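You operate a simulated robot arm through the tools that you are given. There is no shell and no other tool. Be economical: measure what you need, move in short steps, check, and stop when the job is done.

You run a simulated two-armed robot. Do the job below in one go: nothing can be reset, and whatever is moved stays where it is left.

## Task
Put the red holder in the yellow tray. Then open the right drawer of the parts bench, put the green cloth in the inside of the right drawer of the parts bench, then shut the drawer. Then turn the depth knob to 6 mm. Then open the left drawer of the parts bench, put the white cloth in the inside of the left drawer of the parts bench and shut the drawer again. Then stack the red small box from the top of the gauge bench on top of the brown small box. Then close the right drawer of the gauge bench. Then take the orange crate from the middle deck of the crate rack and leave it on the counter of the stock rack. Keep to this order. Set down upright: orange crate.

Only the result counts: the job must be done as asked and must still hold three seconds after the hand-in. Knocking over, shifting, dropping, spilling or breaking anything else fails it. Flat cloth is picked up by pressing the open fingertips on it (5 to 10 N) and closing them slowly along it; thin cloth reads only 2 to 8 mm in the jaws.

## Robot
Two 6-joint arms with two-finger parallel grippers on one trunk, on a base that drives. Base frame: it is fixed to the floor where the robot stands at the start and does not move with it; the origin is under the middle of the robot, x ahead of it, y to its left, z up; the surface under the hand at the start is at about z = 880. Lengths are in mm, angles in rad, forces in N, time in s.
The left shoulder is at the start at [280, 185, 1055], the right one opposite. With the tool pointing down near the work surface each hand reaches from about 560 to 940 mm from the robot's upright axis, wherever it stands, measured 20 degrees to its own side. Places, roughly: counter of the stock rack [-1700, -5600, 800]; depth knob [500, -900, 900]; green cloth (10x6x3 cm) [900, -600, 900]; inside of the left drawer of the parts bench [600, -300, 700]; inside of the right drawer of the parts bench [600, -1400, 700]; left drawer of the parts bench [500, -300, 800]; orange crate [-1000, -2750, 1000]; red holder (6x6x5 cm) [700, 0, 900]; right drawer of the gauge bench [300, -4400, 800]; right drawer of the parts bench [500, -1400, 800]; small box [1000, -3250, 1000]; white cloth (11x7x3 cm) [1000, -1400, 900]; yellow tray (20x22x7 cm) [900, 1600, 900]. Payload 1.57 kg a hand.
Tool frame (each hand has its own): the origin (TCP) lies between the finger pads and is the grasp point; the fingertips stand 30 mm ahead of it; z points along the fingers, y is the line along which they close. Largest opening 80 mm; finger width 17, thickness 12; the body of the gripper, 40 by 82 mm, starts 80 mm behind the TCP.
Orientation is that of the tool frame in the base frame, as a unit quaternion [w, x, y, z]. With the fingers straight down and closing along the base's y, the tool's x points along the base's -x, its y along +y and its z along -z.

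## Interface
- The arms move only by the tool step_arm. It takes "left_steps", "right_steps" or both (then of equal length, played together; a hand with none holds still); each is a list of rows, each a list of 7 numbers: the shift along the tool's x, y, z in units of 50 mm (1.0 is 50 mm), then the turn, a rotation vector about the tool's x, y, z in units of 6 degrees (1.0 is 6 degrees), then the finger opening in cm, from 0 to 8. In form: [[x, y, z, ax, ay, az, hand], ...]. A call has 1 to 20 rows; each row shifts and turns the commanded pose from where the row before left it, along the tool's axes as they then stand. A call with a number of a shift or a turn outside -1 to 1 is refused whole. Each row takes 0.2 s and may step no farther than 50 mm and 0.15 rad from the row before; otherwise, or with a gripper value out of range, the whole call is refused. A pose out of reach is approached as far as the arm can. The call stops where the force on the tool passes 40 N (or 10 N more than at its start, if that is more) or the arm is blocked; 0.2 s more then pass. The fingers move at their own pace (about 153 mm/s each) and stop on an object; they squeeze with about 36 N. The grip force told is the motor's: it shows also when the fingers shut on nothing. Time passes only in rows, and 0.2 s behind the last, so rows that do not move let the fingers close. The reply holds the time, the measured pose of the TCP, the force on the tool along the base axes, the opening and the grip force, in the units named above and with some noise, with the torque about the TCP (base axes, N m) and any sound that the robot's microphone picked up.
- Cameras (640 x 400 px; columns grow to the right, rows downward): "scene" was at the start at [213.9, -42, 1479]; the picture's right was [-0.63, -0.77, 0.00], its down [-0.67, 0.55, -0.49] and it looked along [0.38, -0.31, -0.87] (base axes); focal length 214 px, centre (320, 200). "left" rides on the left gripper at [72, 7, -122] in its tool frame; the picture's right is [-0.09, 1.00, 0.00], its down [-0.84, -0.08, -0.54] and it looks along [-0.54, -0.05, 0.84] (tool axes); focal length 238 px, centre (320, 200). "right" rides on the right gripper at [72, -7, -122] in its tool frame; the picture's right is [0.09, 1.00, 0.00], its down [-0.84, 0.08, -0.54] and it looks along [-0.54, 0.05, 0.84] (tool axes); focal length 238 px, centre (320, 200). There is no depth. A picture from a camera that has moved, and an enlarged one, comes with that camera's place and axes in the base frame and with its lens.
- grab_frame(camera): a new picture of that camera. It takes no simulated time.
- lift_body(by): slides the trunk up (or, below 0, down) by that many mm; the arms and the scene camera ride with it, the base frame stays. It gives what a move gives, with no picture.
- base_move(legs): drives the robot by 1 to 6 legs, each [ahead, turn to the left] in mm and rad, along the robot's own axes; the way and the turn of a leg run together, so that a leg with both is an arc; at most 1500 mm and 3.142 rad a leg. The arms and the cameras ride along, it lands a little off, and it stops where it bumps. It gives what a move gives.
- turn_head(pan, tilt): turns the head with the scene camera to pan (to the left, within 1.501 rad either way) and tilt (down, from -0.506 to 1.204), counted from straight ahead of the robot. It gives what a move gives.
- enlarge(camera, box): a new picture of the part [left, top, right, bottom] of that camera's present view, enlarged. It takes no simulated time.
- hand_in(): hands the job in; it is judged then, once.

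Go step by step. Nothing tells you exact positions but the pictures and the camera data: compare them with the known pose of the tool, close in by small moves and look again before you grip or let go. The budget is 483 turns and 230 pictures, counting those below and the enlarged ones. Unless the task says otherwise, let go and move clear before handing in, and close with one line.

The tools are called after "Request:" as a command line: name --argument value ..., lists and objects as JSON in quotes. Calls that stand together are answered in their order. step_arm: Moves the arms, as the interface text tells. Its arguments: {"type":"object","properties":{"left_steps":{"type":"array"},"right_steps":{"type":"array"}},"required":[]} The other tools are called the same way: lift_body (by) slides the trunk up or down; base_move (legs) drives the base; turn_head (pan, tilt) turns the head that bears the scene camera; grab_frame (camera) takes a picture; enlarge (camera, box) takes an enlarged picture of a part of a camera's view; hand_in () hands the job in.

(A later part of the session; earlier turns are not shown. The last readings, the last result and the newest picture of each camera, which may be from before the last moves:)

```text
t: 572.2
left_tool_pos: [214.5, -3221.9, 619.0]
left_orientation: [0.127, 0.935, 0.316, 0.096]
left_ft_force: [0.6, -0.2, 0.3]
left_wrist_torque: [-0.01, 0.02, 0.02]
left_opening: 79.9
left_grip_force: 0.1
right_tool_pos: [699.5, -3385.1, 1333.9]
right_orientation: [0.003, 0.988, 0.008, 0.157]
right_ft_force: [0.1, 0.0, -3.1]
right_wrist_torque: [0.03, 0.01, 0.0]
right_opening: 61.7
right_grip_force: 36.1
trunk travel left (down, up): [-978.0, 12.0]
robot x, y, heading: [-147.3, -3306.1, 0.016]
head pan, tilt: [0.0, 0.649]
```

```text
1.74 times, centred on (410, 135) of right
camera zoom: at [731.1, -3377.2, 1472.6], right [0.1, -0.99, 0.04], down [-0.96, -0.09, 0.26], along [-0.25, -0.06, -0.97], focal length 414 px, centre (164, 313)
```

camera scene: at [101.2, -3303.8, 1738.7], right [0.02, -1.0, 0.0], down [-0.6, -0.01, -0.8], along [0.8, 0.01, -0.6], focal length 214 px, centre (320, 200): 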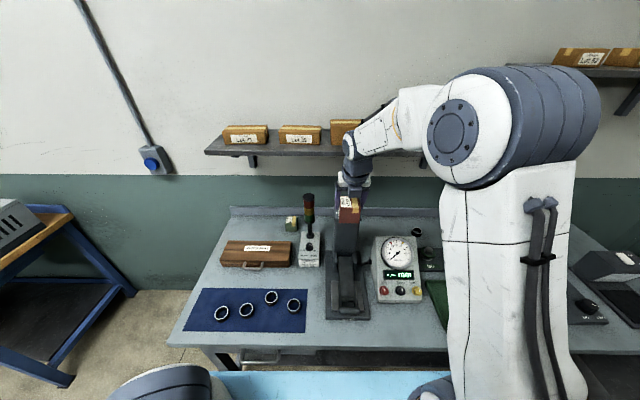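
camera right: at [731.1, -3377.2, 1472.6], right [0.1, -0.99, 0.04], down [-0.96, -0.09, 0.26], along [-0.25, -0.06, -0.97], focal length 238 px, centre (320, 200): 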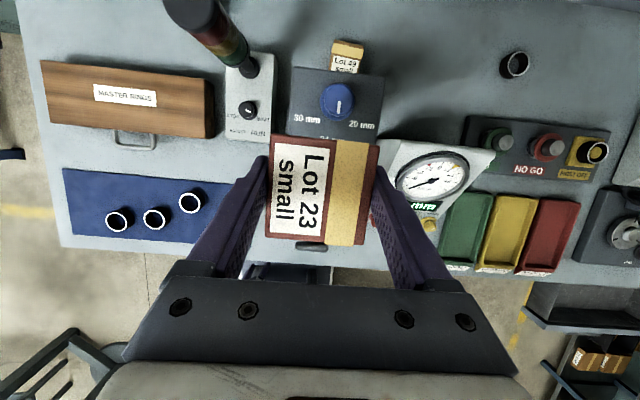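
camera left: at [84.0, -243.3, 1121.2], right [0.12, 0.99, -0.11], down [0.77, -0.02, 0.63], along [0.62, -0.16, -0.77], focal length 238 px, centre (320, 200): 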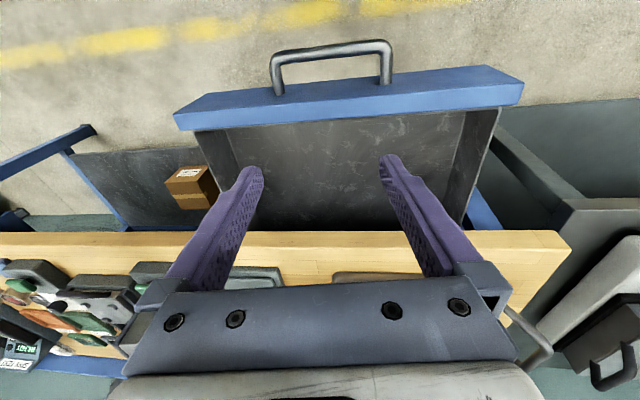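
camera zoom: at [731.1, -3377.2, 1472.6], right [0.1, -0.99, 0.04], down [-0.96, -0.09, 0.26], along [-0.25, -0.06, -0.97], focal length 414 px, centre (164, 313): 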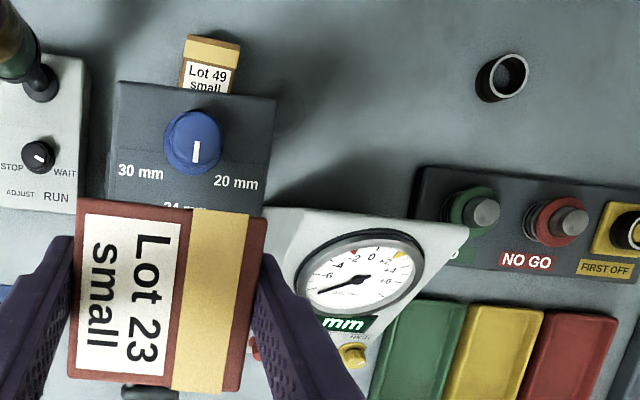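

The brown box can only be reached from the right of the gauge stand with a sideways-tilted hand. I need to regrip the red box with the hand rolled 180° first, so I return it to its original spot.

Request:
step_arm --right_steps '[[-0.8, 0, -0.3, 0, 0, 0, 3], [-0.8, 0, -0.3, 0, 0, 0, 3], [0, 0, 0, 0, 0, 0, 3]]'

Request:
base_move --legs '[[0, 1.555], [485, 0], [0, -1.571]]'

Request:
lift_body --by -228

Request:
base_move --legs '[[105, 0]]'

Request:
grab_frame --camera "right"

```text
t: 573.0
left_tool_pos: [214.2, -3219.7, 619.4]
left_orientation: [0.128, 0.935, 0.316, 0.096]
left_ft_force: [0.1, -0.8, 0.3]
left_wrist_torque: [0.0, -0.02, 0.03]
left_opening: 80.1
left_grip_force: 0.1
right_tool_pos: [609.0, -3382.8, 1340.0]
right_orientation: [0.003, 0.987, 0.01, 0.158]
right_ft_force: [-0.4, -0.4, -2.4]
right_wrist_torque: [0.01, 0.01, 0.0]
right_opening: 61.9
right_grip_force: 35.8
trunk travel left (down, up): [-978.0, 12.0]
robot x, y, heading: [-150.1, -3309.4, 0.013]
head pan, tilt: [0.0, 0.649]
```

```text
t: 583.5
left_tool_pos: [203.9, -2724.6, 619.3]
left_orientation: [0.127, 0.933, 0.321, 0.098]
left_ft_force: [0.0, -0.3, 0.6]
left_wrist_torque: [-0.02, -0.02, -0.01]
left_opening: 80.1
left_grip_force: 0.1
right_tool_pos: [603.5, -2883.0, 1337.3]
right_orientation: [0.001, 0.987, 0.016, 0.157]
right_ft_force: [0.0, -0.6, -3.0]
right_wrist_torque: [0.03, -0.03, 0.04]
right_opening: 62.1
right_grip_force: 36.3
trunk travel left (down, up): [-978.0, 12.0]
robot x, y, heading: [-160.0, -2815.4, 0.028]
head pan, tilt: [0.0, 0.649]
```

```text
t: 585.9
left_tool_pos: [203.5, -2724.5, 390.5]
left_orientation: [0.126, 0.933, 0.321, 0.097]
left_ft_force: [0.9, 0.0, -0.5]
left_wrist_torque: [0.0, -0.03, 0.0]
left_opening: 80.4
left_grip_force: 0.0
right_tool_pos: [602.5, -2883.1, 1110.6]
right_orientation: [0.001, 0.988, 0.016, 0.157]
right_ft_force: [0.4, -0.4, -2.3]
right_wrist_torque: [-0.02, 0.05, 0.01]
right_opening: 62.0
right_grip_force: 35.9
trunk travel left (down, up): [-750.0, 240.0]
robot x, y, heading: [-154.9, -2816.6, 0.03]
head pan, tilt: [0.0, 0.649]
```

```text
t: 587.1
left_tool_pos: [310.9, -2722.0, 391.1]
left_orientation: [0.127, 0.933, 0.323, 0.098]
left_ft_force: [0.4, -0.4, 0.2]
left_wrist_torque: [0.0, 0.01, 0.01]
left_opening: 80.3
left_grip_force: 0.1
right_tool_pos: [709.3, -2879.4, 1111.1]
right_orientation: [0.002, 0.987, 0.015, 0.158]
right_ft_force: [0.0, 0.1, -2.7]
right_wrist_torque: [0.0, -0.03, -0.01]
right_opening: 62.0
right_grip_force: 35.1
trunk travel left (down, up): [-750.0, 240.0]
robot x, y, heading: [-48.2, -2811.6, 0.025]
head pan, tilt: [0.0, 0.649]
```

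```text
81 pictures are left
camera right: at [740.5, -2871.5, 1248.7], right [0.12, -0.99, 0.04], down [-0.96, -0.1, 0.26], along [-0.25, -0.07, -0.97], focal length 238 px, centre (320, 200)
```

right: 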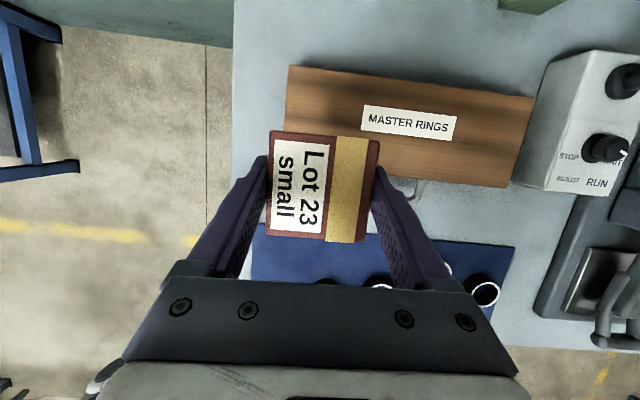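

Request:
step_arm --right_steps '[[0.7, 0.06, 0.2, 0, 0, 0, 3], [0.7, 0.06, 0.3, 0, 0, 0, 3], [0.7, 0.06, 0.5, 0, 0, 0, 3], [0.6, 0.06, 0.7, 0, 0, 0, 3], [0.4, 0.06, 0.8, 0, 0, 0, 3], [-0.22, 0, 0.8, 0, 0, 0, 3], [-0.2, 0, 0.7, 0, 0, 0, 3], [0, 0, 0, 0, 0, 0, 3]]'

Request:
grab_frame --camera "right"

```text
t: 588.9
left_tool_pos: [311.9, -2721.9, 390.2]
left_orientation: [0.127, 0.933, 0.322, 0.097]
left_ft_force: [0.0, 1.0, -0.5]
left_wrist_torque: [0.0, -0.01, -0.01]
left_opening: 79.7
left_grip_force: 0.1
right_tool_pos: [897.9, -2889.0, 960.5]
right_orientation: [0.002, 0.988, 0.016, 0.157]
right_ft_force: [0.3, -0.2, -3.1]
right_wrist_torque: [-0.01, 0.0, -0.02]
right_opening: 61.7
right_grip_force: 35.7
trunk travel left (down, up): [-750.0, 240.0]
robot x, y, heading: [-47.9, -2812.0, 0.03]
head pan, tilt: [0.0, 0.649]
```

```text
80 pictures are left
camera right: at [929.9, -2881.7, 1098.3], right [0.12, -0.99, 0.04], down [-0.96, -0.1, 0.26], along [-0.25, -0.07, -0.97], focal length 238 px, centre (320, 200)
```

right: 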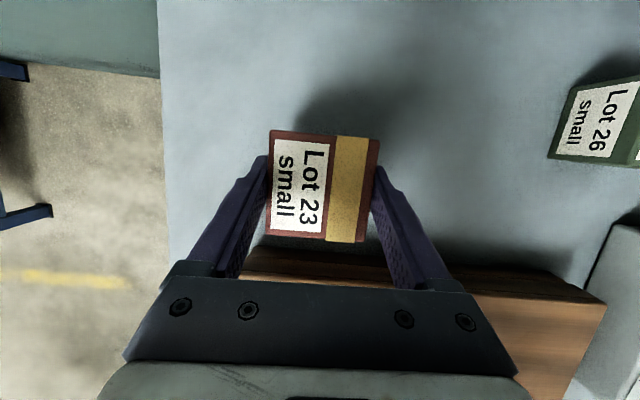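

Request:
step_arm --right_steps '[[-0.06, 0, 0.2, 0, 0, 0, 3], [-0.04, 0, 0.14, 0, 0, 0, 3], [-0.03, 0, 0.1, 0, 0, 0, 3], [-0.03, 0, 0.1, 0, 0, 0, 3]]'

```text
t: 589.9
left_tool_pos: [310.6, -2721.1, 391.1]
left_orientation: [0.128, 0.933, 0.322, 0.096]
left_ft_force: [-0.5, -0.1, 0.9]
left_wrist_torque: [0.01, 0.05, 0.01]
left_opening: 79.7
left_grip_force: 0.0
right_tool_pos: [899.8, -2889.7, 937.7]
right_orientation: [0.002, 0.987, 0.016, 0.159]
right_ft_force: [-2.8, -0.2, 8.8]
right_wrist_torque: [0.35, 0.51, 0.09]
right_opening: 61.6
right_grip_force: 35.7
trunk travel left (down, up): [-750.0, 240.0]
robot x, y, heading: [-49.5, -2811.9, 0.026]
head pan, tilt: [0.0, 0.649]
```

Contact. Releasing, rising, rolling 180° and increasing the tilt.

Request:
step_arm --right_steps '[[0, 0, 0, 0, 0, 0, 7], [0, 0, 0, 0, 0, 0, 8], [0.1, 0, -0.4, 0, 0, 0, 8], [0.1, 0, -0.9, 0, 0, 0, 8], [0, 0, -0.9, 0, 0, 0, 8], [0, 0, -0.9, 0, 0, 1, 8], [0, 0, 0, 0, 0, 1, 8], [0, 0, 0, 0, 0, 1, 8], [0, 0, 0, 0, 0, 1, 8], [0, 0, 0, 0, 0, 1, 8], [0, 0, 0, 0, 0, 1, 8], [0, 0, 0, 0, 0, 1, 8], [0, 0, 0, 0, 0, 1, 8], [0, 0, 0, 0, 0, 1, 8], [0, 0, 0, 0, 0, 1, 8], [0, 0, 0, 0, 0, 1, 8], [0, 0, 0, 0, 0, 1, 8], [0, 0, 0, 0, 0, 1, 8], [0, 0, 0, 0, 0, 1, 8], [0, 0, 0, 0, 0, 1, 8]]'

Request:
step_arm --right_steps '[[0, 0, 0, 0, 0, 1, 8], [0, 0, 0, 0, 0, 1, 8], [0, 0, 0, 0, 0, 1, 8], [0, 0, 0, 0, 0, 1, 8], [0, 0, 0, 0, 0, 1, 8], [0, 0, 0, 0, 0, 1, 8], [0, 0, 0, 0, 0, 1, 8], [0, 0, 0, 0, 0, 1, 8], [0, 0, 0, 0, 0, 1, 8], [0, 0, 0, 0, 0, 1, 8], [0, 0, 0, 0, 0, 1, 8], [0, 0, 0, 0, 0, 1, 8], [0, 0, 0, 0, 0, 1, 8], [0, 0, 0, 0, 0, 1, 8], [0, 0, 0, 0, 0, 1, 8], [0, 0, 0, 0, -1, 0, 8], [0, 0, 0, 0, -1, 0, 8], [0, 0, 0, 0, 0, 0, 8]]'

Request:
grab_frame --camera "right"

```text
t: 594.1
left_tool_pos: [311.4, -2721.2, 390.3]
left_orientation: [0.127, 0.933, 0.321, 0.097]
left_ft_force: [0.1, -0.1, -0.4]
left_wrist_torque: [-0.02, 0.01, 0.0]
left_opening: 80.4
left_grip_force: 0.0
right_tool_pos: [862.1, -2889.1, 1084.1]
right_orientation: [-0.109, 0.709, -0.688, 0.113]
right_ft_force: [0.6, -0.6, -0.5]
right_wrist_torque: [0.01, 0.02, -0.01]
right_opening: 80.0
right_grip_force: 0.0
trunk travel left (down, up): [-750.0, 240.0]
robot x, y, heading: [-47.5, -2816.2, 0.029]
head pan, tilt: [0.0, 0.649]
```

```text
t: 597.9
left_tool_pos: [311.7, -2721.1, 391.8]
left_orientation: [0.127, 0.934, 0.321, 0.097]
left_ft_force: [-0.9, -0.2, 0.0]
left_wrist_torque: [0.02, 0.0, 0.03]
left_opening: 79.8
left_grip_force: 0.0
right_tool_pos: [861.3, -2890.1, 1084.0]
right_orientation: [0.261, -0.015, 0.965, 0.0]
right_ft_force: [-0.3, -0.6, 0.2]
right_wrist_torque: [-0.01, 0.0, -0.03]
right_opening: 80.1
right_grip_force: 0.1
trunk travel left (down, up): [-750.0, 240.0]
robot x, y, heading: [-50.9, -2811.5, 0.031]
head pan, tilt: [0.0, 0.649]
```

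```text
79 pictures are left
camera right: at [739.1, -2900.7, 1154.1], right [-0.11, 0.99, -0.05], down [0.45, 0.1, 0.89], along [0.89, 0.07, -0.46], focal length 238 px, centre (320, 200)
```

right: 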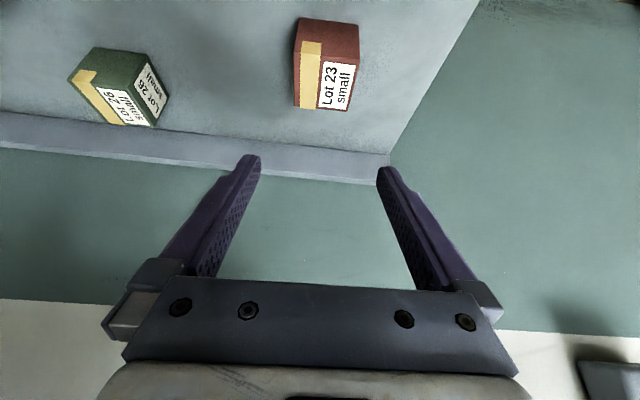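

Request:
step_arm --right_steps '[[0.05, 0, 0.62, 0, 0, 0, 8], [0.05, 0, 0.62, 0, 0, 0, 8], [0.06, 0, 0.61, 0, 0, 0, 8], [0.25, 0, 0.44, 0, 0, 0, 8], [0, 0, 0, 0, 0, 0, 8]]'

Request:
grab_frame --camera "right"

```text
t: 599.1
left_tool_pos: [309.2, -2721.3, 391.7]
left_orientation: [0.127, 0.933, 0.322, 0.097]
left_ft_force: [0.0, -0.2, -0.4]
left_wrist_torque: [-0.03, 0.01, -0.02]
left_opening: 80.1
left_grip_force: 0.1
right_tool_pos: [902.2, -2891.4, 974.0]
right_orientation: [0.26, -0.016, 0.966, 0.0]
right_ft_force: [0.2, -1.1, 0.1]
right_wrist_torque: [0.01, 0.0, 0.0]
right_opening: 80.2
right_grip_force: 0.0
trunk travel left (down, up): [-750.0, 240.0]
robot x, y, heading: [-51.2, -2813.5, 0.027]
head pan, tilt: [0.0, 0.649]
```

```text
78 pictures are left
camera right: at [780.0, -2900.7, 1043.3], right [-0.11, 0.99, -0.05], down [0.45, 0.1, 0.89], along [0.89, 0.07, -0.46], focal length 238 px, centre (320, 200)
```

right: 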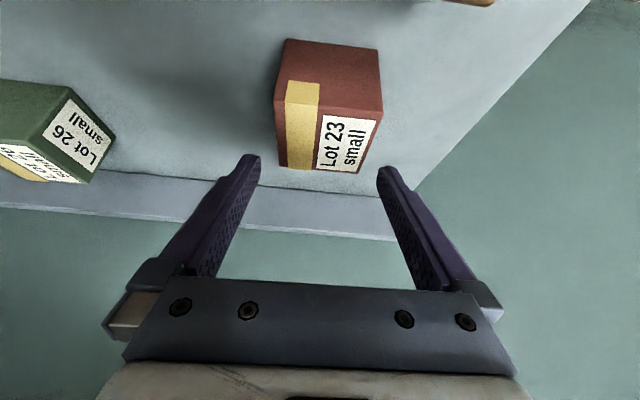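

Request:
step_arm --right_steps '[[0.22, 0.02, 0.27, 0, 0, 0, 8], [0.21, 0, 0.25, 0, 0, 0, 8], [0, 0, 0, 0, 0, 0, 8], [0, 0, 0, 0, 0, 0, 6], [0, 0, 0, 0, 0, 0, 5], [0, 0, 0, 0, 0, 0, 3], [0, 0, 0, 0, 0, 0, 3]]'

Request:
grab_frame --camera "right"

```text
t: 600.7
left_tool_pos: [310.7, -2721.2, 391.5]
left_orientation: [0.127, 0.933, 0.322, 0.096]
left_ft_force: [-0.2, -0.1, -0.9]
left_wrist_torque: [-0.02, 0.02, 0.01]
left_opening: 79.8
left_grip_force: 0.1
right_tool_pos: [895.4, -2889.3, 942.6]
right_orientation: [0.259, -0.016, 0.966, -0.001]
right_ft_force: [2.3, 0.7, 0.3]
right_wrist_torque: [0.12, -0.17, -0.04]
right_opening: 61.7
right_grip_force: 36.0
trunk travel left (down, up): [-750.0, 240.0]
robot x, y, heading: [-48.4, -2813.6, 0.03]
head pan, tilt: [0.0, 0.649]
```

```text
77 pictures are left
camera right: at [773.6, -2899.6, 1011.7], right [-0.11, 0.99, -0.05], down [0.45, 0.1, 0.89], along [0.89, 0.07, -0.46], focal length 238 px, centre (320, 200)
```

right: 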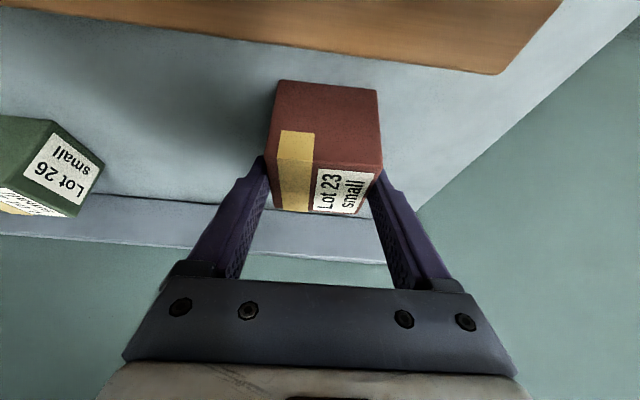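

Regripped with the hand tilted 30° forward (roll 0). Lifting, retracting and driving to a stance right of the gauge stand.

Request:
step_arm --right_steps '[[-0.2, 0, -0.35, 0, 0, 0, 3], [-0.45, 0, -0.78, 0, 0, 0, 3], [-0.45, 0, -0.78, 0, 0, 0, 3], [-0.3, 0, -0.7, 0, 0, 0, 3], [0.7, 0, -0.5, 0, 0, 0, 3], [0.7, 0, -0.5, 0, 0, 0, 3], [0.7, 0, -0.4, 0, 0, 0, 3], [0.7, 0, -0.4, 0, 0, 0, 3]]'

Request:
base_move --legs '[[-115, 0], [0, -1.6], [630, 0], [0, 1.571]]'

Request:
lift_body --by 150

Request:
step_arm --right_steps '[[0, 0, 0, -0.5, 0, -0.86, 3], [0, 0, 0, -0.5, 0, -0.86, 3], [0, 0, 0, -0.5, 0, -0.86, 3], [0, 0, 0, -0.5, 0, -0.86, 3], [0, 0, 0, -0.5, 0, -0.86, 3], [0, 0, 0, -0.5, 0, -0.86, 3], [0, 0, 0, -0.5, 0, -0.86, 3], [0, 0, 0, -0.5, 0, -0.86, 3], [0, 0, 0, -0.5, 0, -0.86, 3], [0, 0, 0, -0.5, 0, -0.86, 3]]'

Request:
grab_frame --camera "scene"

```text
t: 602.5
left_tool_pos: [311.5, -2722.8, 390.3]
left_orientation: [0.127, 0.933, 0.321, 0.096]
left_ft_force: [0.3, 0.2, -0.5]
left_wrist_torque: [0.02, 0.02, -0.02]
left_opening: 79.9
left_grip_force: 0.1
right_tool_pos: [728.2, -2894.1, 1097.1]
right_orientation: [0.259, -0.015, 0.966, 0.0]
right_ft_force: [0.7, 0.2, -3.4]
right_wrist_torque: [-0.03, 0.05, -0.02]
right_opening: 61.9
right_grip_force: 36.1
trunk travel left (down, up): [-750.0, 240.0]
robot x, y, heading: [-49.8, -2816.9, 0.028]
head pan, tilt: [0.0, 0.649]
```

```text
t: 614.6
left_tool_pos: [193.7, -3352.8, 390.7]
left_orientation: [0.128, 0.934, 0.32, 0.098]
left_ft_force: [-0.3, -0.2, 0.8]
left_wrist_torque: [-0.04, 0.01, 0.01]
left_opening: 80.1
left_grip_force: 0.1
right_tool_pos: [610.6, -3525.6, 1097.2]
right_orientation: [0.26, -0.015, 0.966, 0.0]
right_ft_force: [-0.3, -0.5, -3.9]
right_wrist_torque: [-0.03, 0.0, 0.05]
right_opening: 61.2
right_grip_force: 35.5
trunk travel left (down, up): [-750.0, 240.0]
robot x, y, heading: [-164.3, -3443.2, 0.031]
head pan, tilt: [0.0, 0.649]
```

```text
t: 616.4
left_tool_pos: [193.6, -3353.1, 540.1]
left_orientation: [0.128, 0.933, 0.321, 0.098]
left_ft_force: [0.2, -0.3, 0.1]
left_wrist_torque: [0.02, -0.02, 0.03]
left_opening: 80.0
left_grip_force: 0.0
right_tool_pos: [609.8, -3525.9, 1248.4]
right_orientation: [0.259, -0.015, 0.966, 0.0]
right_ft_force: [-0.7, 0.3, -2.8]
right_wrist_torque: [-0.01, 0.02, 0.02]
right_opening: 61.3
right_grip_force: 36.0
trunk travel left (down, up): [-900.0, 90.0]
robot x, y, heading: [-169.7, -3441.6, 0.028]
head pan, tilt: [0.0, 0.649]
```

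```text
t: 618.6
left_tool_pos: [193.8, -3353.5, 539.9]
left_orientation: [0.128, 0.934, 0.32, 0.097]
left_ft_force: [0.0, 0.0, 0.6]
left_wrist_torque: [0.01, 0.01, -0.01]
left_opening: 80.0
left_grip_force: 0.1
right_tool_pos: [610.0, -3525.9, 1247.4]
right_orientation: [0.221, -0.494, 0.831, 0.129]
right_ft_force: [0.1, 1.2, -2.3]
right_wrist_torque: [-0.03, -0.02, 0.0]
right_opening: 61.4
right_grip_force: 35.2
trunk travel left (down, up): [-900.0, 90.0]
robot x, y, heading: [-171.6, -3443.1, 0.024]
head pan, tilt: [0.0, 0.649]
```

```text
76 pictures are left
camera scene: at [82.4, -3437.6, 1660.6], right [0.03, -1.0, 0.0], down [-0.6, -0.02, -0.8], along [0.8, 0.02, -0.6], focal length 214 px, centre (320, 200)
```

scene: 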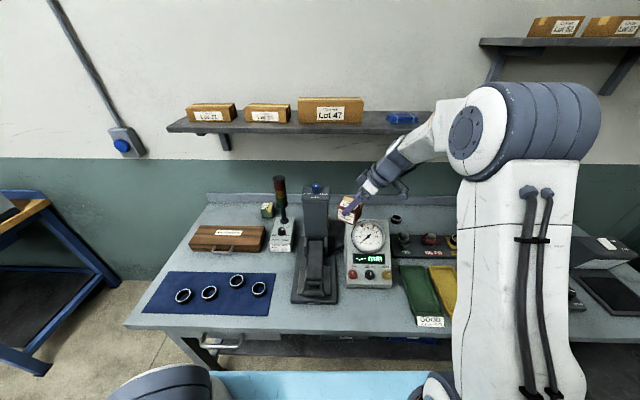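

The hand is yawed 60° and free. Driving forward and moving the box down behind the stand's right side.

Request:
base_move --legs '[[130, -0.025]]'

Request:
step_arm --right_steps '[[0.03, -0.43, 0.71, 0, 0, 0, 3], [0.03, -0.43, 0.71, 0, 0, 0, 3], [0.03, -0.43, 0.71, 0, 0, 0, 3], [0.03, -0.43, 0.71, 0, 0, 0, 3], [0, 0, 0, 0, 0, 0, 3]]'

Request:
grab_frame --camera "right"

Request:
grab_frame --camera "scene"

```text
t: 619.9
left_tool_pos: [330.0, -3359.7, 540.7]
left_orientation: [0.129, 0.937, 0.309, 0.095]
left_ft_force: [-0.6, 0.1, 0.1]
left_wrist_torque: [0.01, 0.0, 0.01]
left_opening: 80.0
left_grip_force: 0.1
right_tool_pos: [740.3, -3541.9, 1248.0]
right_orientation: [0.222, -0.483, 0.838, 0.127]
right_ft_force: [-0.8, -0.2, -3.6]
right_wrist_torque: [0.0, 0.02, -0.02]
right_opening: 61.6
right_grip_force: 36.1
trunk travel left (down, up): [-900.0, 90.0]
robot x, y, heading: [-36.4, -3444.2, 0.002]
head pan, tilt: [0.0, 0.649]
```

```text
t: 621.1
left_tool_pos: [329.9, -3361.3, 540.9]
left_orientation: [0.129, 0.937, 0.309, 0.095]
left_ft_force: [0.6, 0.5, 0.1]
left_wrist_torque: [0.03, 0.02, -0.04]
left_opening: 80.0
left_grip_force: 0.0
right_tool_pos: [848.9, -3529.0, 1120.2]
right_orientation: [0.223, -0.483, 0.837, 0.127]
right_ft_force: [-0.5, -0.4, -2.9]
right_wrist_torque: [0.02, 0.02, 0.01]
right_opening: 61.1
right_grip_force: 35.9
trunk travel left (down, up): [-900.0, 90.0]
robot x, y, heading: [-35.0, -3441.7, 0.0]
head pan, tilt: [0.0, 0.649]
```

```text
75 pictures are left
camera right: at [793.8, -3638.1, 1190.2], right [-0.9, 0.43, -0.05], down [0.16, 0.44, 0.89], along [0.4, 0.79, -0.46], focal length 238 px, centre (320, 200)
```

right: 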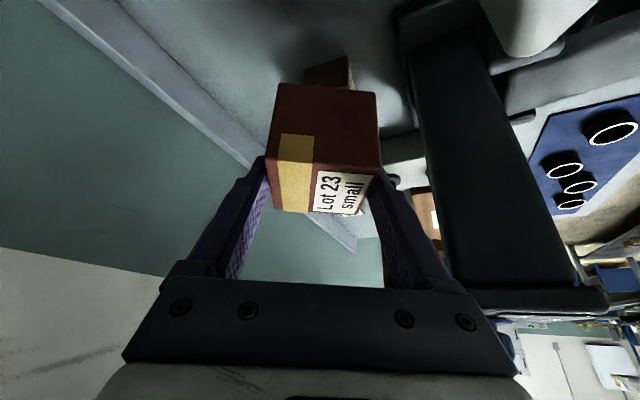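

```text
74 pictures are left
camera scene: at [216.0, -3441.7, 1660.6], right [0.0, -1.0, 0.0], down [-0.6, 0.0, -0.8], along [0.8, 0.0, -0.6], focal length 214 px, centre (320, 200)
```

scene: 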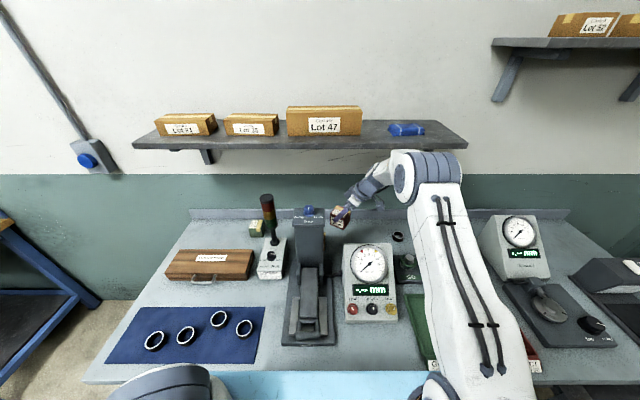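

Request:
enlarge --camera "right" --box '[260, 20, 420, 120]'

Request:
enlarge --camera "scene" --box '[270, 180, 430, 280]'

```text
4.00 times, centred on (340, 70) of right
camera zoom: at [793.8, -3638.1, 1190.2], right [-0.9, 0.43, -0.05], down [0.16, 0.44, 0.89], along [0.4, 0.79, -0.46], focal length 953 px, centre (240, 720)
```

zoom: 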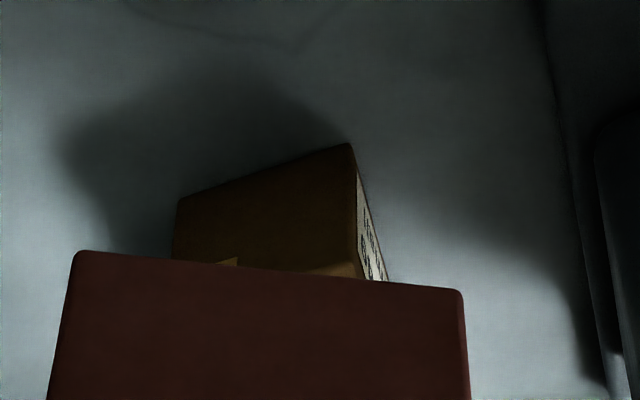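

```text
4.00 times, centred on (350, 230) of scene
camera zoom: at [216.0, -3441.7, 1660.6], right [0.0, -1.0, 0.0], down [-0.6, 0.0, -0.8], along [0.8, 0.0, -0.6], focal length 858 px, centre (200, 80)
```

zoom: 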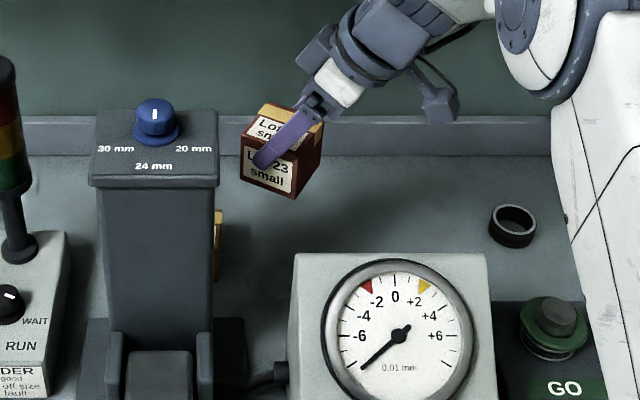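

Brown box spans about x 851–907, y -3475…-3410 (centre ≈ (880, -3439)). Moving the red box over it.

Request:
step_arm --right_steps '[[-0.31, 0.12, 0.6, 0, 0, 0, 3], [-0.31, 0.12, 0.6, 0, 0, 0, 3], [-0.31, 0.12, 0.6, 0, 0, 0, 3], [0, 0, 0, 0, 0, 0, 3]]'

Request:
grab_frame --camera "right"

Request:
enlarge --camera "scene" --box '[270, 180, 430, 280]'

```text
t: 622.1
left_tool_pos: [329.8, -3359.9, 540.5]
left_orientation: [0.13, 0.937, 0.31, 0.094]
left_ft_force: [0.3, -0.2, -0.6]
left_wrist_torque: [0.0, 0.01, 0.01]
left_opening: 80.1
left_grip_force: 0.1
right_tool_pos: [875.7, -3447.2, 1065.7]
right_orientation: [0.223, -0.482, 0.838, 0.127]
right_ft_force: [1.4, 0.3, -3.3]
right_wrist_torque: [0.01, 0.01, 0.01]
right_opening: 61.3
right_grip_force: 36.5
trunk travel left (down, up): [-900.0, 90.0]
robot x, y, heading: [-35.8, -3443.1, -0.001]
head pan, tilt: [0.0, 0.649]
```

```text
71 pictures are left
camera right: at [820.1, -3557.0, 1136.6], right [-0.9, 0.43, -0.05], down [0.16, 0.44, 0.89], along [0.4, 0.79, -0.46], focal length 238 px, centre (320, 200)
```

right: 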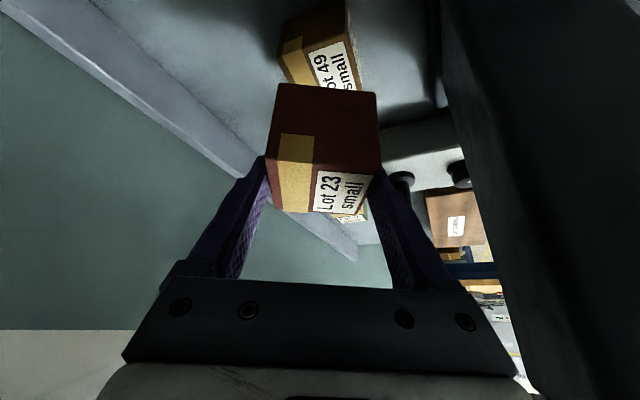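

```text
4.00 times, centred on (350, 230) of scene
camera zoom: at [215.8, -3441.5, 1660.6], right [0.0, -1.0, 0.0], down [-0.6, 0.0, -0.8], along [0.8, 0.0, -0.6], focal length 858 px, centre (200, 80)
```

zoom: 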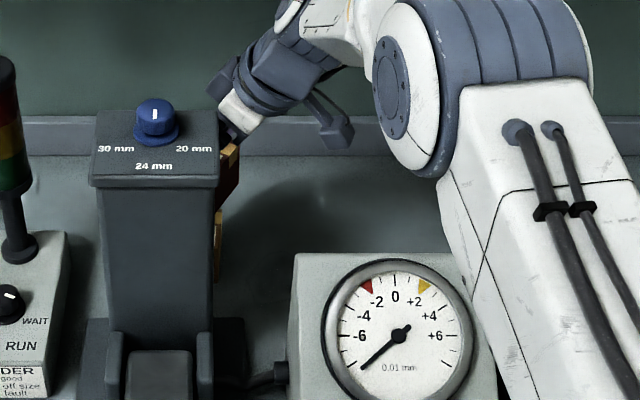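

Nearly centred over the brown box. Lowering to contact.

Request:
step_arm --right_steps '[[0.27, -0.01, 0.6, 0, 0, 0, 3], [0.25, -0.01, 0.5, 0, 0, 0, 3], [0, 0, 0, 0, 0, 0, 3]]'

Request:
grab_frame --camera "right"

```text
t: 622.9
left_tool_pos: [328.5, -3359.7, 541.5]
left_orientation: [0.129, 0.937, 0.31, 0.096]
left_ft_force: [0.6, -0.3, 1.3]
left_wrist_torque: [0.0, 0.01, -0.02]
left_opening: 80.0
left_grip_force: 0.0
right_tool_pos: [878.6, -3442.5, 1005.9]
right_orientation: [0.223, -0.483, 0.837, 0.126]
right_ft_force: [1.5, -0.6, -2.7]
right_wrist_torque: [0.02, 0.04, 0.0]
right_opening: 61.3
right_grip_force: 35.8
trunk travel left (down, up): [-900.0, 90.0]
robot x, y, heading: [-31.7, -3443.2, 0.0]
head pan, tilt: [0.0, 0.649]
```

```text
69 pictures are left
camera right: at [823.2, -3553.1, 1076.5], right [-0.9, 0.43, -0.05], down [0.16, 0.44, 0.89], along [0.4, 0.79, -0.46], focal length 238 px, centre (320, 200)
```

right: 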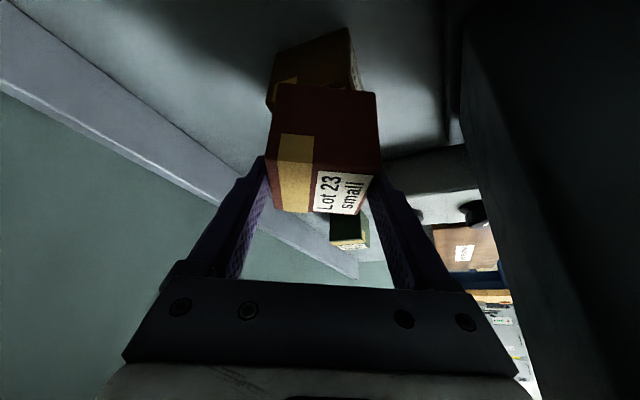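

Request:
step_arm --right_steps '[[0.07, 0, 0.1, 0, 0, 0, 3], [0.05, 0, 0.08, 0, 0, 0, 3], [0.05, 0, 0.08, 0, 0, 0, 3], [0.05, 0, 0.08, 0, 0, 0, 3]]'

```text
t: 623.7
left_tool_pos: [329.0, -3359.8, 540.8]
left_orientation: [0.129, 0.937, 0.309, 0.096]
left_ft_force: [0.5, -0.6, -0.3]
left_wrist_torque: [0.02, 0.02, -0.05]
left_opening: 80.1
left_grip_force: 0.1
right_tool_pos: [883.0, -3442.1, 1001.1]
right_orientation: [0.231, -0.482, 0.836, 0.126]
right_ft_force: [1.9, 0.9, 8.2]
right_wrist_torque: [0.08, 0.26, 0.01]
right_opening: 61.6
right_grip_force: 35.8
trunk travel left (down, up): [-900.0, 90.0]
robot x, y, heading: [-35.4, -3441.0, 0.004]
head pan, tilt: [0.0, 0.649]
stopped in row 3 (right hand): the force on the tool passed its limit at 47 N (the readings are from after the stop); the commanded pose is now the measured one
```

Contact. Releasing and withdrawing along the hand axis.

Request:
step_arm --right_steps '[[0, 0, 0, 0, 0, 0, 4], [0, 0, 0, 0, 0, 0, 6.6], [0, 0, 0, 0, 0, 0, 7.4], [0, 0, 0, 0, 0, 0, 7.4], [0, 0, -0.4, 0, 0, 0, 7.4], [0, 0, -0.7, 0, 0, 0, 7.4], [0, 0, -0.9, 0, 0, 0, 7.4], [0, 0, -0.9, 0, 0, 0, 7.4]]'

Request:
grab_frame --camera "right"

```text
t: 625.5
left_tool_pos: [329.5, -3360.6, 539.9]
left_orientation: [0.129, 0.937, 0.309, 0.096]
left_ft_force: [-0.7, 0.2, 0.2]
left_wrist_torque: [-0.02, 0.01, -0.01]
left_opening: 80.0
left_grip_force: 0.1
right_tool_pos: [845.6, -3502.6, 1122.7]
right_orientation: [0.229, -0.482, 0.836, 0.127]
right_ft_force: [-0.6, -0.4, 0.8]
right_wrist_torque: [-0.04, 0.0, -0.05]
right_opening: 74.1
right_grip_force: 0.2
trunk travel left (down, up): [-900.0, 90.0]
robot x, y, heading: [-35.8, -3444.3, -0.002]
head pan, tilt: [0.0, 0.649]
```

```text
68 pictures are left
camera right: at [789.3, -3613.6, 1191.6], right [-0.9, 0.43, -0.05], down [0.15, 0.43, 0.89], along [0.41, 0.79, -0.45], focal length 238 px, centre (320, 200)
```

right: 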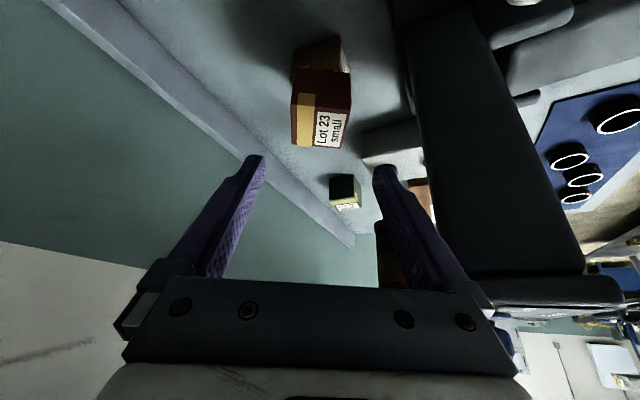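

Red is stacked on brown. Retracting the hand, restoring it to vertical, and driving to the gauge bench's open right drawer.

Request:
step_arm --right_steps '[[0, 0, -0.9, 0, 0, 0, 7], [0.6, 0.6, -0.2, 0, 0, 0, 4], [0.6, 0.6, -0.2, 0, 0, 0, 0], [0.6, 0.6, -0.2, 0, 0, 0, 0], [0, 0, 0, 0.5, 0, 0.86, 0], [0, 0, 0, 0.5, 0, 0.86, 0], [0, 0, 0, 0.5, 0, 0.86, 0], [0, 0, 0, 0.5, 0, 0.86, 0], [0, 0, 0, 0.5, 0, 0.86, 0], [0, 0, 0, 0.5, 0, 0.86, 0], [0, 0, 0, 0.5, 0, 0.86, 0], [0, 0, 0, 0.5, 0, 0.86, 0], [0, 0, 0, 0.5, 0, 0.86, 0], [0, 0, 0, 0.5, 0, 0.86, 0]]'

Request:
base_move --legs '[[-130, 0], [0, -1.571], [650, 0]]'

Request:
turn_head --pan 0.3 --tilt 0.6

Request:
grab_frame --camera "scene"

```text
t: 628.5
left_tool_pos: [330.3, -3360.0, 541.2]
left_orientation: [0.128, 0.937, 0.309, 0.096]
left_ft_force: [-0.3, 0.1, 0.2]
left_wrist_torque: [0.0, 0.01, -0.01]
left_opening: 79.9
left_grip_force: 0.0
right_tool_pos: [698.3, -3611.2, 1129.3]
right_orientation: [0.251, -0.027, 0.968, 0.018]
right_ft_force: [-1.0, 0.1, 0.1]
right_wrist_torque: [0.01, 0.01, 0.01]
right_opening: 0.0
right_grip_force: 21.2
right hand out of reach, approached as far as the arm can: row 13, 14
trunk travel left (down, up): [-900.0, 90.0]
robot x, y, heading: [-36.7, -3447.2, -0.005]
head pan, tilt: [0.0, 0.649]
```

```text
t: 636.8
left_tool_pos: [-71.2, -4451.4, 539.6]
left_orientation: [0.159, 0.885, -0.438, -0.023]
left_ft_force: [0.4, 0.1, 0.0]
left_wrist_torque: [0.02, 0.0, -0.02]
left_opening: 80.1
left_grip_force: 0.1
right_tool_pos: [-316.4, -4824.9, 1128.9]
right_orientation: [0.191, 0.661, 0.708, -0.163]
right_ft_force: [-0.1, 0.6, 0.7]
right_wrist_torque: [0.02, -0.01, 0.04]
right_opening: 0.2
right_grip_force: 21.3
trunk travel left (down, up): [-900.0, 90.0]
robot x, y, heading: [-156.9, -4086.6, -1.558]
head pan, tilt: [0.0, 0.649]
```

```text
t: 637.6
left_tool_pos: [-68.8, -4452.9, 541.4]
left_orientation: [0.159, 0.885, -0.437, -0.023]
left_ft_force: [0.8, 1.1, -0.1]
left_wrist_torque: [0.01, 0.0, -0.02]
left_opening: 80.1
left_grip_force: 0.0
right_tool_pos: [-318.1, -4824.4, 1128.4]
right_orientation: [0.19, 0.66, 0.708, -0.163]
right_ft_force: [-0.5, -0.8, -0.9]
right_wrist_torque: [-0.01, 0.04, -0.04]
right_opening: 0.1
right_grip_force: 21.0
trunk travel left (down, up): [-900.0, 90.0]
robot x, y, heading: [-155.6, -4089.2, -1.556]
head pan, tilt: [0.3, 0.6]
```

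```text
67 pictures are left
camera scene: at [-124.7, -4333.9, 1665.0], right [-0.95, -0.31, 0.0], down [-0.18, 0.54, -0.82], along [0.26, -0.78, -0.57], focal length 214 px, centre (320, 200)
```

scene: 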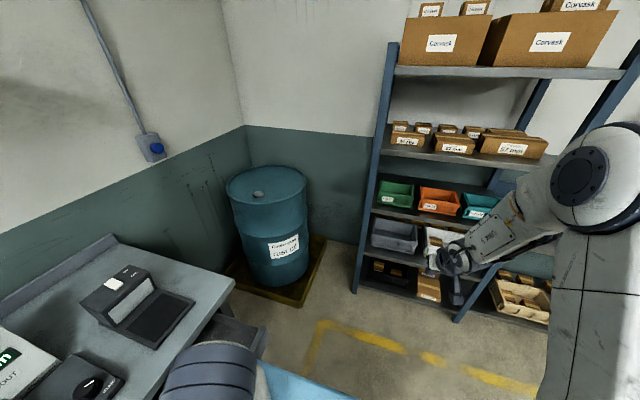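

The drawer is right beside me; I'll back off and take a stance farther from it, facing it.

Request:
base_move --legs '[[-300, 0], [0, 1.556], [-310, 0], [0, -1.571], [400, 0], [0, 1.571]]'

Request:
turn_head --pan -0.2 --tilt 0.7

Request:
grab_frame --camera "scene"

```text
t: 654.9
left_tool_pos: [-105.8, -4109.4, 541.2]
left_orientation: [0.129, 0.938, 0.308, 0.094]
left_ft_force: [0.3, 0.3, -0.3]
left_wrist_torque: [0.01, 0.0, 0.02]
left_opening: 79.8
left_grip_force: 0.0
right_tool_pos: [261.7, -4361.8, 1129.3]
right_orientation: [0.25, -0.026, 0.968, 0.018]
right_ft_force: [-0.3, 0.4, 0.2]
right_wrist_torque: [0.01, -0.03, -0.02]
right_opening: 0.0
right_grip_force: 21.3
trunk travel left (down, up): [-900.0, 90.0]
robot x, y, heading: [-471.6, -4190.2, 0.002]
head pan, tilt: [0.3, 0.6]
```

```text
t: 655.8
left_tool_pos: [-106.9, -4109.6, 541.2]
left_orientation: [0.129, 0.938, 0.309, 0.094]
left_ft_force: [-0.3, -0.1, 0.0]
left_wrist_torque: [0.01, -0.02, 0.01]
left_opening: 79.7
left_grip_force: 0.1
right_tool_pos: [262.2, -4361.0, 1128.6]
right_orientation: [0.25, -0.026, 0.968, 0.017]
right_ft_force: [1.1, -0.2, -0.5]
right_wrist_torque: [0.02, -0.04, -0.03]
right_opening: 0.1
right_grip_force: 21.0
trunk travel left (down, up): [-900.0, 90.0]
robot x, y, heading: [-468.3, -4191.9, 0.008]
head pan, tilt: [-0.201, 0.7]
```

```text
66 pictures are left
camera scene: at [-224.2, -4207.1, 1656.4], right [-0.2, -0.98, 0.0], down [-0.63, 0.13, -0.77], along [0.75, -0.15, -0.64], focal length 214 px, centre (320, 200)
```

scene: 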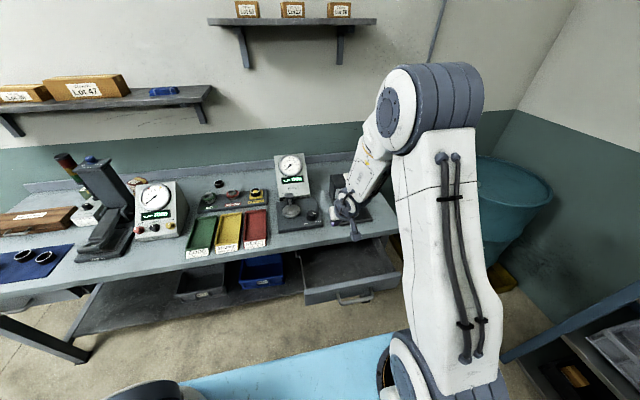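

Drawer handle at about (150, -4428, 785). Making the hand vertical with -90° roll, then bringing it in front of the handle.

Request:
step_arm --right_steps '[[0, 0, 0, 0, 1, 0, 0], [0, 0, 0, 0, 1, 0, 0], [0, 0, 0, 0, 1, 0, 0], [0, 0, 0, 0, 1, 0, 0], [0, 0, 0, 0, 0.8, 0, 0], [0, 0, 0, 0, 0, -1, 0], [0, 0, 0, 0, 0, -1, 0], [0, 0, 0, 0, 0, -1, 0], [0, 0, 0, 0, 0, -1, 0], [0, 0, 0, 0, 0, -1, 0], [0, 0, 0, 0, 0, -1, 0], [0, 0, 0, 0, 0, -1, 0], [0, 0, 0, 0, 0, -1, 0], [0, 0, 0, 0, 0, -1, 0], [0, 0, 0, 0, 0, -1, 0], [0, 0, 0, 0, 0, -1, 0], [0, 0, 0, 0, 0, -1, 0], [0, 0, 0, 0, 0, -1, 0], [0, 0, 0, 0, 0, -1, 0], [0, 0, 0, 0, 0, -1, 0]]'

Request:
step_arm --right_steps '[[0.3, 0.8, 0, 0, 0, 0, 0], [0.3, 0.8, 0, 0, 0, 0, 0], [0.3, 0.8, 0, 0, 0, 0, 0], [0.3, 0.8, 0, 0, 0, 0, 0], [0, 0, 0.6, 0, 0, 0, 0], [0, 0, 0, 0, 0, 0, 0]]'

```text
t: 660.0
left_tool_pos: [-105.9, -4109.5, 540.9]
left_orientation: [0.13, 0.937, 0.309, 0.094]
left_ft_force: [0.1, -0.4, 0.1]
left_wrist_torque: [-0.01, 0.0, 0.01]
left_opening: 79.8
left_grip_force: 0.1
right_tool_pos: [271.8, -4335.9, 1136.5]
right_orientation: [-0.175, 0.725, -0.661, 0.079]
right_ft_force: [0.5, -0.1, 0.0]
right_wrist_torque: [-0.02, 0.0, -0.02]
right_opening: 0.0
right_grip_force: 21.6
right hand out of reach, approached as far as the arm can: row 1, 2, 3, 4
trunk travel left (down, up): [-900.0, 90.0]
robot x, y, heading: [-471.0, -4191.4, 0.003]
head pan, tilt: [-0.201, 0.7]
```

```text
t: 661.4
left_tool_pos: [-107.1, -4108.9, 540.9]
left_orientation: [0.129, 0.938, 0.309, 0.094]
left_ft_force: [-0.8, -0.9, 0.2]
left_wrist_torque: [-0.02, 0.0, 0.03]
left_opening: 80.0
left_grip_force: 0.1
right_tool_pos: [190.6, -4398.2, 1127.6]
right_orientation: [-0.171, 0.725, -0.663, 0.076]
right_ft_force: [-0.1, -0.2, -0.3]
right_wrist_torque: [0.02, -0.01, 0.02]
right_opening: 0.1
right_grip_force: 21.7
right hand out of reach, approached as far as the arm can: row 2, 3, 4, 5
trunk travel left (down, up): [-900.0, 90.0]
robot x, y, heading: [-471.5, -4192.7, 0.002]
head pan, tilt: [-0.201, 0.7]
```

Request:
step_arm --right_steps '[[0, 0, 0, 0.68, 0.7, 0, 0], [0, 0, 0, 0.68, 0.7, 0, 0], [0, 0, 0, 0.3, 0, 0, 0], [0, 0.4, 0.3, 0, 0, 0, 0], [0, 0.4, 0.3, 0, 0, 0, 0], [0, 0, 0, 0, 0, 0, 0]]'

Request:
lift_body --by -200

Request:
grab_frame --camera "scene"

```text
t: 662.8
left_tool_pos: [-107.0, -4109.1, 540.3]
left_orientation: [0.129, 0.938, 0.308, 0.094]
left_ft_force: [0.0, -0.2, 1.0]
left_wrist_torque: [-0.03, -0.01, 0.02]
left_opening: 80.0
left_grip_force: 0.0
right_tool_pos: [203.0, -4413.7, 1164.1]
right_orientation: [-0.143, 0.696, -0.673, 0.205]
right_ft_force: [-0.1, 0.1, 1.1]
right_wrist_torque: [0.02, 0.03, 0.0]
right_opening: 0.1
right_grip_force: 22.4
right hand out of reach, approached as far as the arm can: row 1, 2, 3, 4, 5
trunk travel left (down, up): [-900.0, 90.0]
robot x, y, heading: [-469.7, -4187.9, 0.003]
head pan, tilt: [-0.201, 0.7]
```

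```text
t: 665.0
left_tool_pos: [-106.8, -4109.7, 340.7]
left_orientation: [0.13, 0.937, 0.309, 0.095]
left_ft_force: [0.1, 0.2, -0.6]
left_wrist_torque: [0.01, 0.0, 0.01]
left_opening: 79.9
left_grip_force: 0.0
right_tool_pos: [204.3, -4413.7, 963.1]
right_orientation: [-0.143, 0.696, -0.673, 0.205]
right_ft_force: [0.1, -1.0, -0.4]
right_wrist_torque: [-0.01, -0.04, 0.0]
right_opening: 0.0
right_grip_force: 21.0
trunk travel left (down, up): [-700.0, 290.0]
robot x, y, heading: [-471.9, -4189.8, -0.0]
head pan, tilt: [-0.201, 0.7]
```

```text
65 pictures are left
camera scene: at [-224.3, -4207.2, 1456.4], right [-0.2, -0.98, 0.0], down [-0.63, 0.13, -0.76], along [0.75, -0.15, -0.64], focal length 214 px, centre (320, 200)
```

scene: 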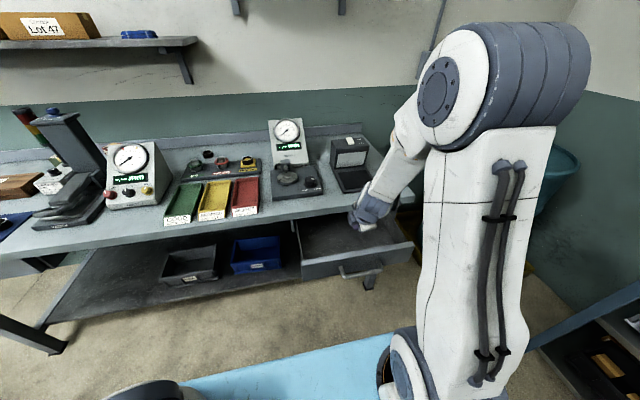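

Backing the base so the fingers come in front of the drawer, then lowering the trunk further and pushing the handle by driving.

Request:
base_move --legs '[[-150, 0]]'

Request:
lift_body --by -165

Request:
enlarge --camera "scene" --box '[260, 100, 500, 260]'

Request:
grab_frame --camera "right"

```text
t: 666.3
left_tool_pos: [-258.7, -4109.4, 340.8]
left_orientation: [0.13, 0.938, 0.309, 0.094]
left_ft_force: [-0.5, 0.5, 0.0]
left_wrist_torque: [0.0, 0.0, 0.02]
left_opening: 80.0
left_grip_force: 0.1
right_tool_pos: [51.4, -4414.7, 963.0]
right_orientation: [-0.143, 0.696, -0.674, 0.204]
right_ft_force: [-0.2, 0.3, -0.2]
right_wrist_torque: [-0.03, 0.01, 0.01]
right_opening: 0.0
right_grip_force: 21.4
trunk travel left (down, up): [-700.0, 290.0]
robot x, y, heading: [-622.6, -4186.3, 0.0]
head pan, tilt: [-0.201, 0.7]
```

```text
t: 667.4
left_tool_pos: [-260.2, -4107.1, 262.1]
left_orientation: [0.126, 0.937, 0.311, 0.095]
left_ft_force: [-11.0, 7.6, 53.3]
left_wrist_torque: [1.84, 1.83, 0.11]
left_opening: 75.9
left_grip_force: 0.1
right_tool_pos: [50.5, -4415.1, 882.5]
right_orientation: [-0.143, 0.696, -0.673, 0.205]
right_ft_force: [-0.5, -1.1, -1.3]
right_wrist_torque: [0.01, 0.02, 0.02]
right_opening: 0.1
right_grip_force: 21.2
trunk travel left (down, up): [-619.0, 371.0]
robot x, y, heading: [-621.7, -4190.8, 0.005]
head pan, tilt: [-0.201, 0.7]
stopped: the force on the tool passed its limit at 270 N (the readings are from after the stop); the commanded pose is now the measured one
```

```text
2.50 times, centred on (380, 180) of scene
camera zoom: at [-378.2, -4207.4, 1376.0], right [-0.2, -0.98, 0.0], down [-0.63, 0.13, -0.77], along [0.75, -0.15, -0.64], focal length 536 px, centre (170, 250)
```

zoom: 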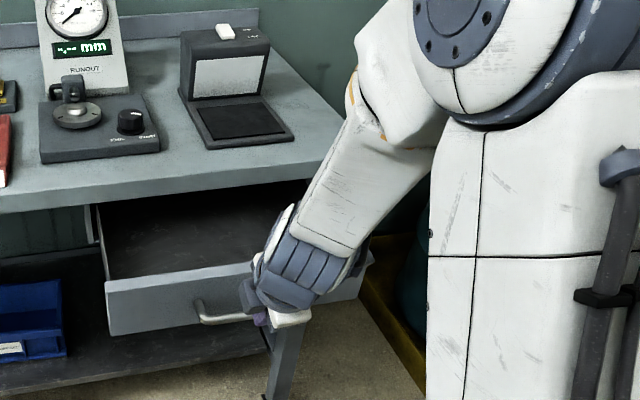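

```text
63 pictures are left
camera right: at [-0.5, -4476.7, 998.8], right [-0.87, -0.14, -0.46], down [-0.33, 0.87, 0.36], along [0.35, 0.47, -0.81], focal length 238 px, centre (320, 200)
```

right: 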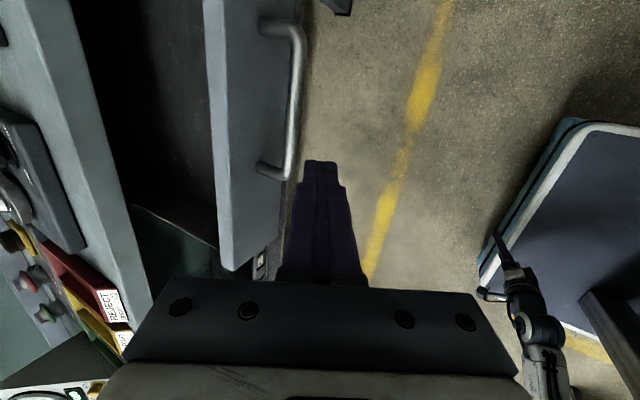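

My left hand touched my own deck, so I raise the trunk slightly and lower the right hand with the arm instead.

Request:
lift_body --by 35

Request:
step_arm --right_steps '[[-0.07, 0.38, 0.7, 0, 0, 0, 0], [-0.07, 0.38, 0.7, 0, 0, 0, 0], [-0.07, 0.38, 0.7, 0, 0, 0, 0], [0, 0, 0, 0, 0, 0, 0]]'

```text
t: 668.2
left_tool_pos: [-259.6, -4107.0, 295.8]
left_orientation: [0.127, 0.937, 0.31, 0.095]
left_ft_force: [-0.1, -0.7, 0.0]
left_wrist_torque: [-0.02, 0.02, 0.0]
left_opening: 80.2
left_grip_force: 0.1
right_tool_pos: [51.0, -4414.2, 916.1]
right_orientation: [-0.142, 0.696, -0.674, 0.204]
right_ft_force: [-0.9, -0.2, 1.0]
right_wrist_torque: [0.0, -0.01, -0.01]
right_opening: 0.0
right_grip_force: 20.6
trunk travel left (down, up): [-654.0, 336.0]
robot x, y, heading: [-624.4, -4190.1, -0.001]
head pan, tilt: [-0.201, 0.7]
```

```text
t: 669.2
left_tool_pos: [-260.4, -4106.7, 295.7]
left_orientation: [0.126, 0.937, 0.311, 0.094]
left_ft_force: [0.4, 0.8, 0.4]
left_wrist_torque: [0.01, 0.01, 0.01]
left_opening: 80.0
left_grip_force: 0.1
right_tool_pos: [52.4, -4413.6, 794.3]
right_orientation: [-0.143, 0.696, -0.673, 0.204]
right_ft_force: [-0.1, 0.6, -0.4]
right_wrist_torque: [0.05, -0.01, 0.01]
right_opening: 0.2
right_grip_force: 21.3
trunk travel left (down, up): [-654.0, 336.0]
robot x, y, heading: [-623.4, -4191.7, -0.004]
head pan, tilt: [-0.201, 0.7]
```

Request:
base_move --legs '[[190, 0]]'

Request:
grab_frame --camera "right"

```text
t: 670.7
left_tool_pos: [-71.9, -4108.5, 295.8]
left_orientation: [0.127, 0.937, 0.311, 0.094]
left_ft_force: [0.2, 0.2, 0.0]
left_wrist_torque: [0.04, -0.02, -0.03]
left_opening: 80.0
left_grip_force: 0.0
right_tool_pos: [240.4, -4413.7, 796.2]
right_orientation: [-0.143, 0.695, -0.674, 0.205]
right_ft_force: [0.6, 0.7, -0.2]
right_wrist_torque: [0.0, -0.02, 0.0]
right_opening: 0.0
right_grip_force: 21.4
trunk travel left (down, up): [-654.0, 336.0]
robot x, y, heading: [-433.0, -4193.0, -0.005]
head pan, tilt: [-0.201, 0.7]
```

```text
62 pictures are left
camera right: at [188.4, -4476.7, 912.1], right [-0.87, -0.14, -0.46], down [-0.33, 0.87, 0.36], along [0.35, 0.47, -0.81], focal length 238 px, centre (320, 200)
```

right: 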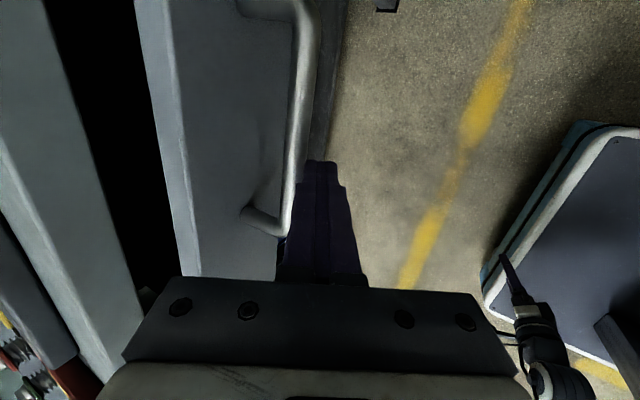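

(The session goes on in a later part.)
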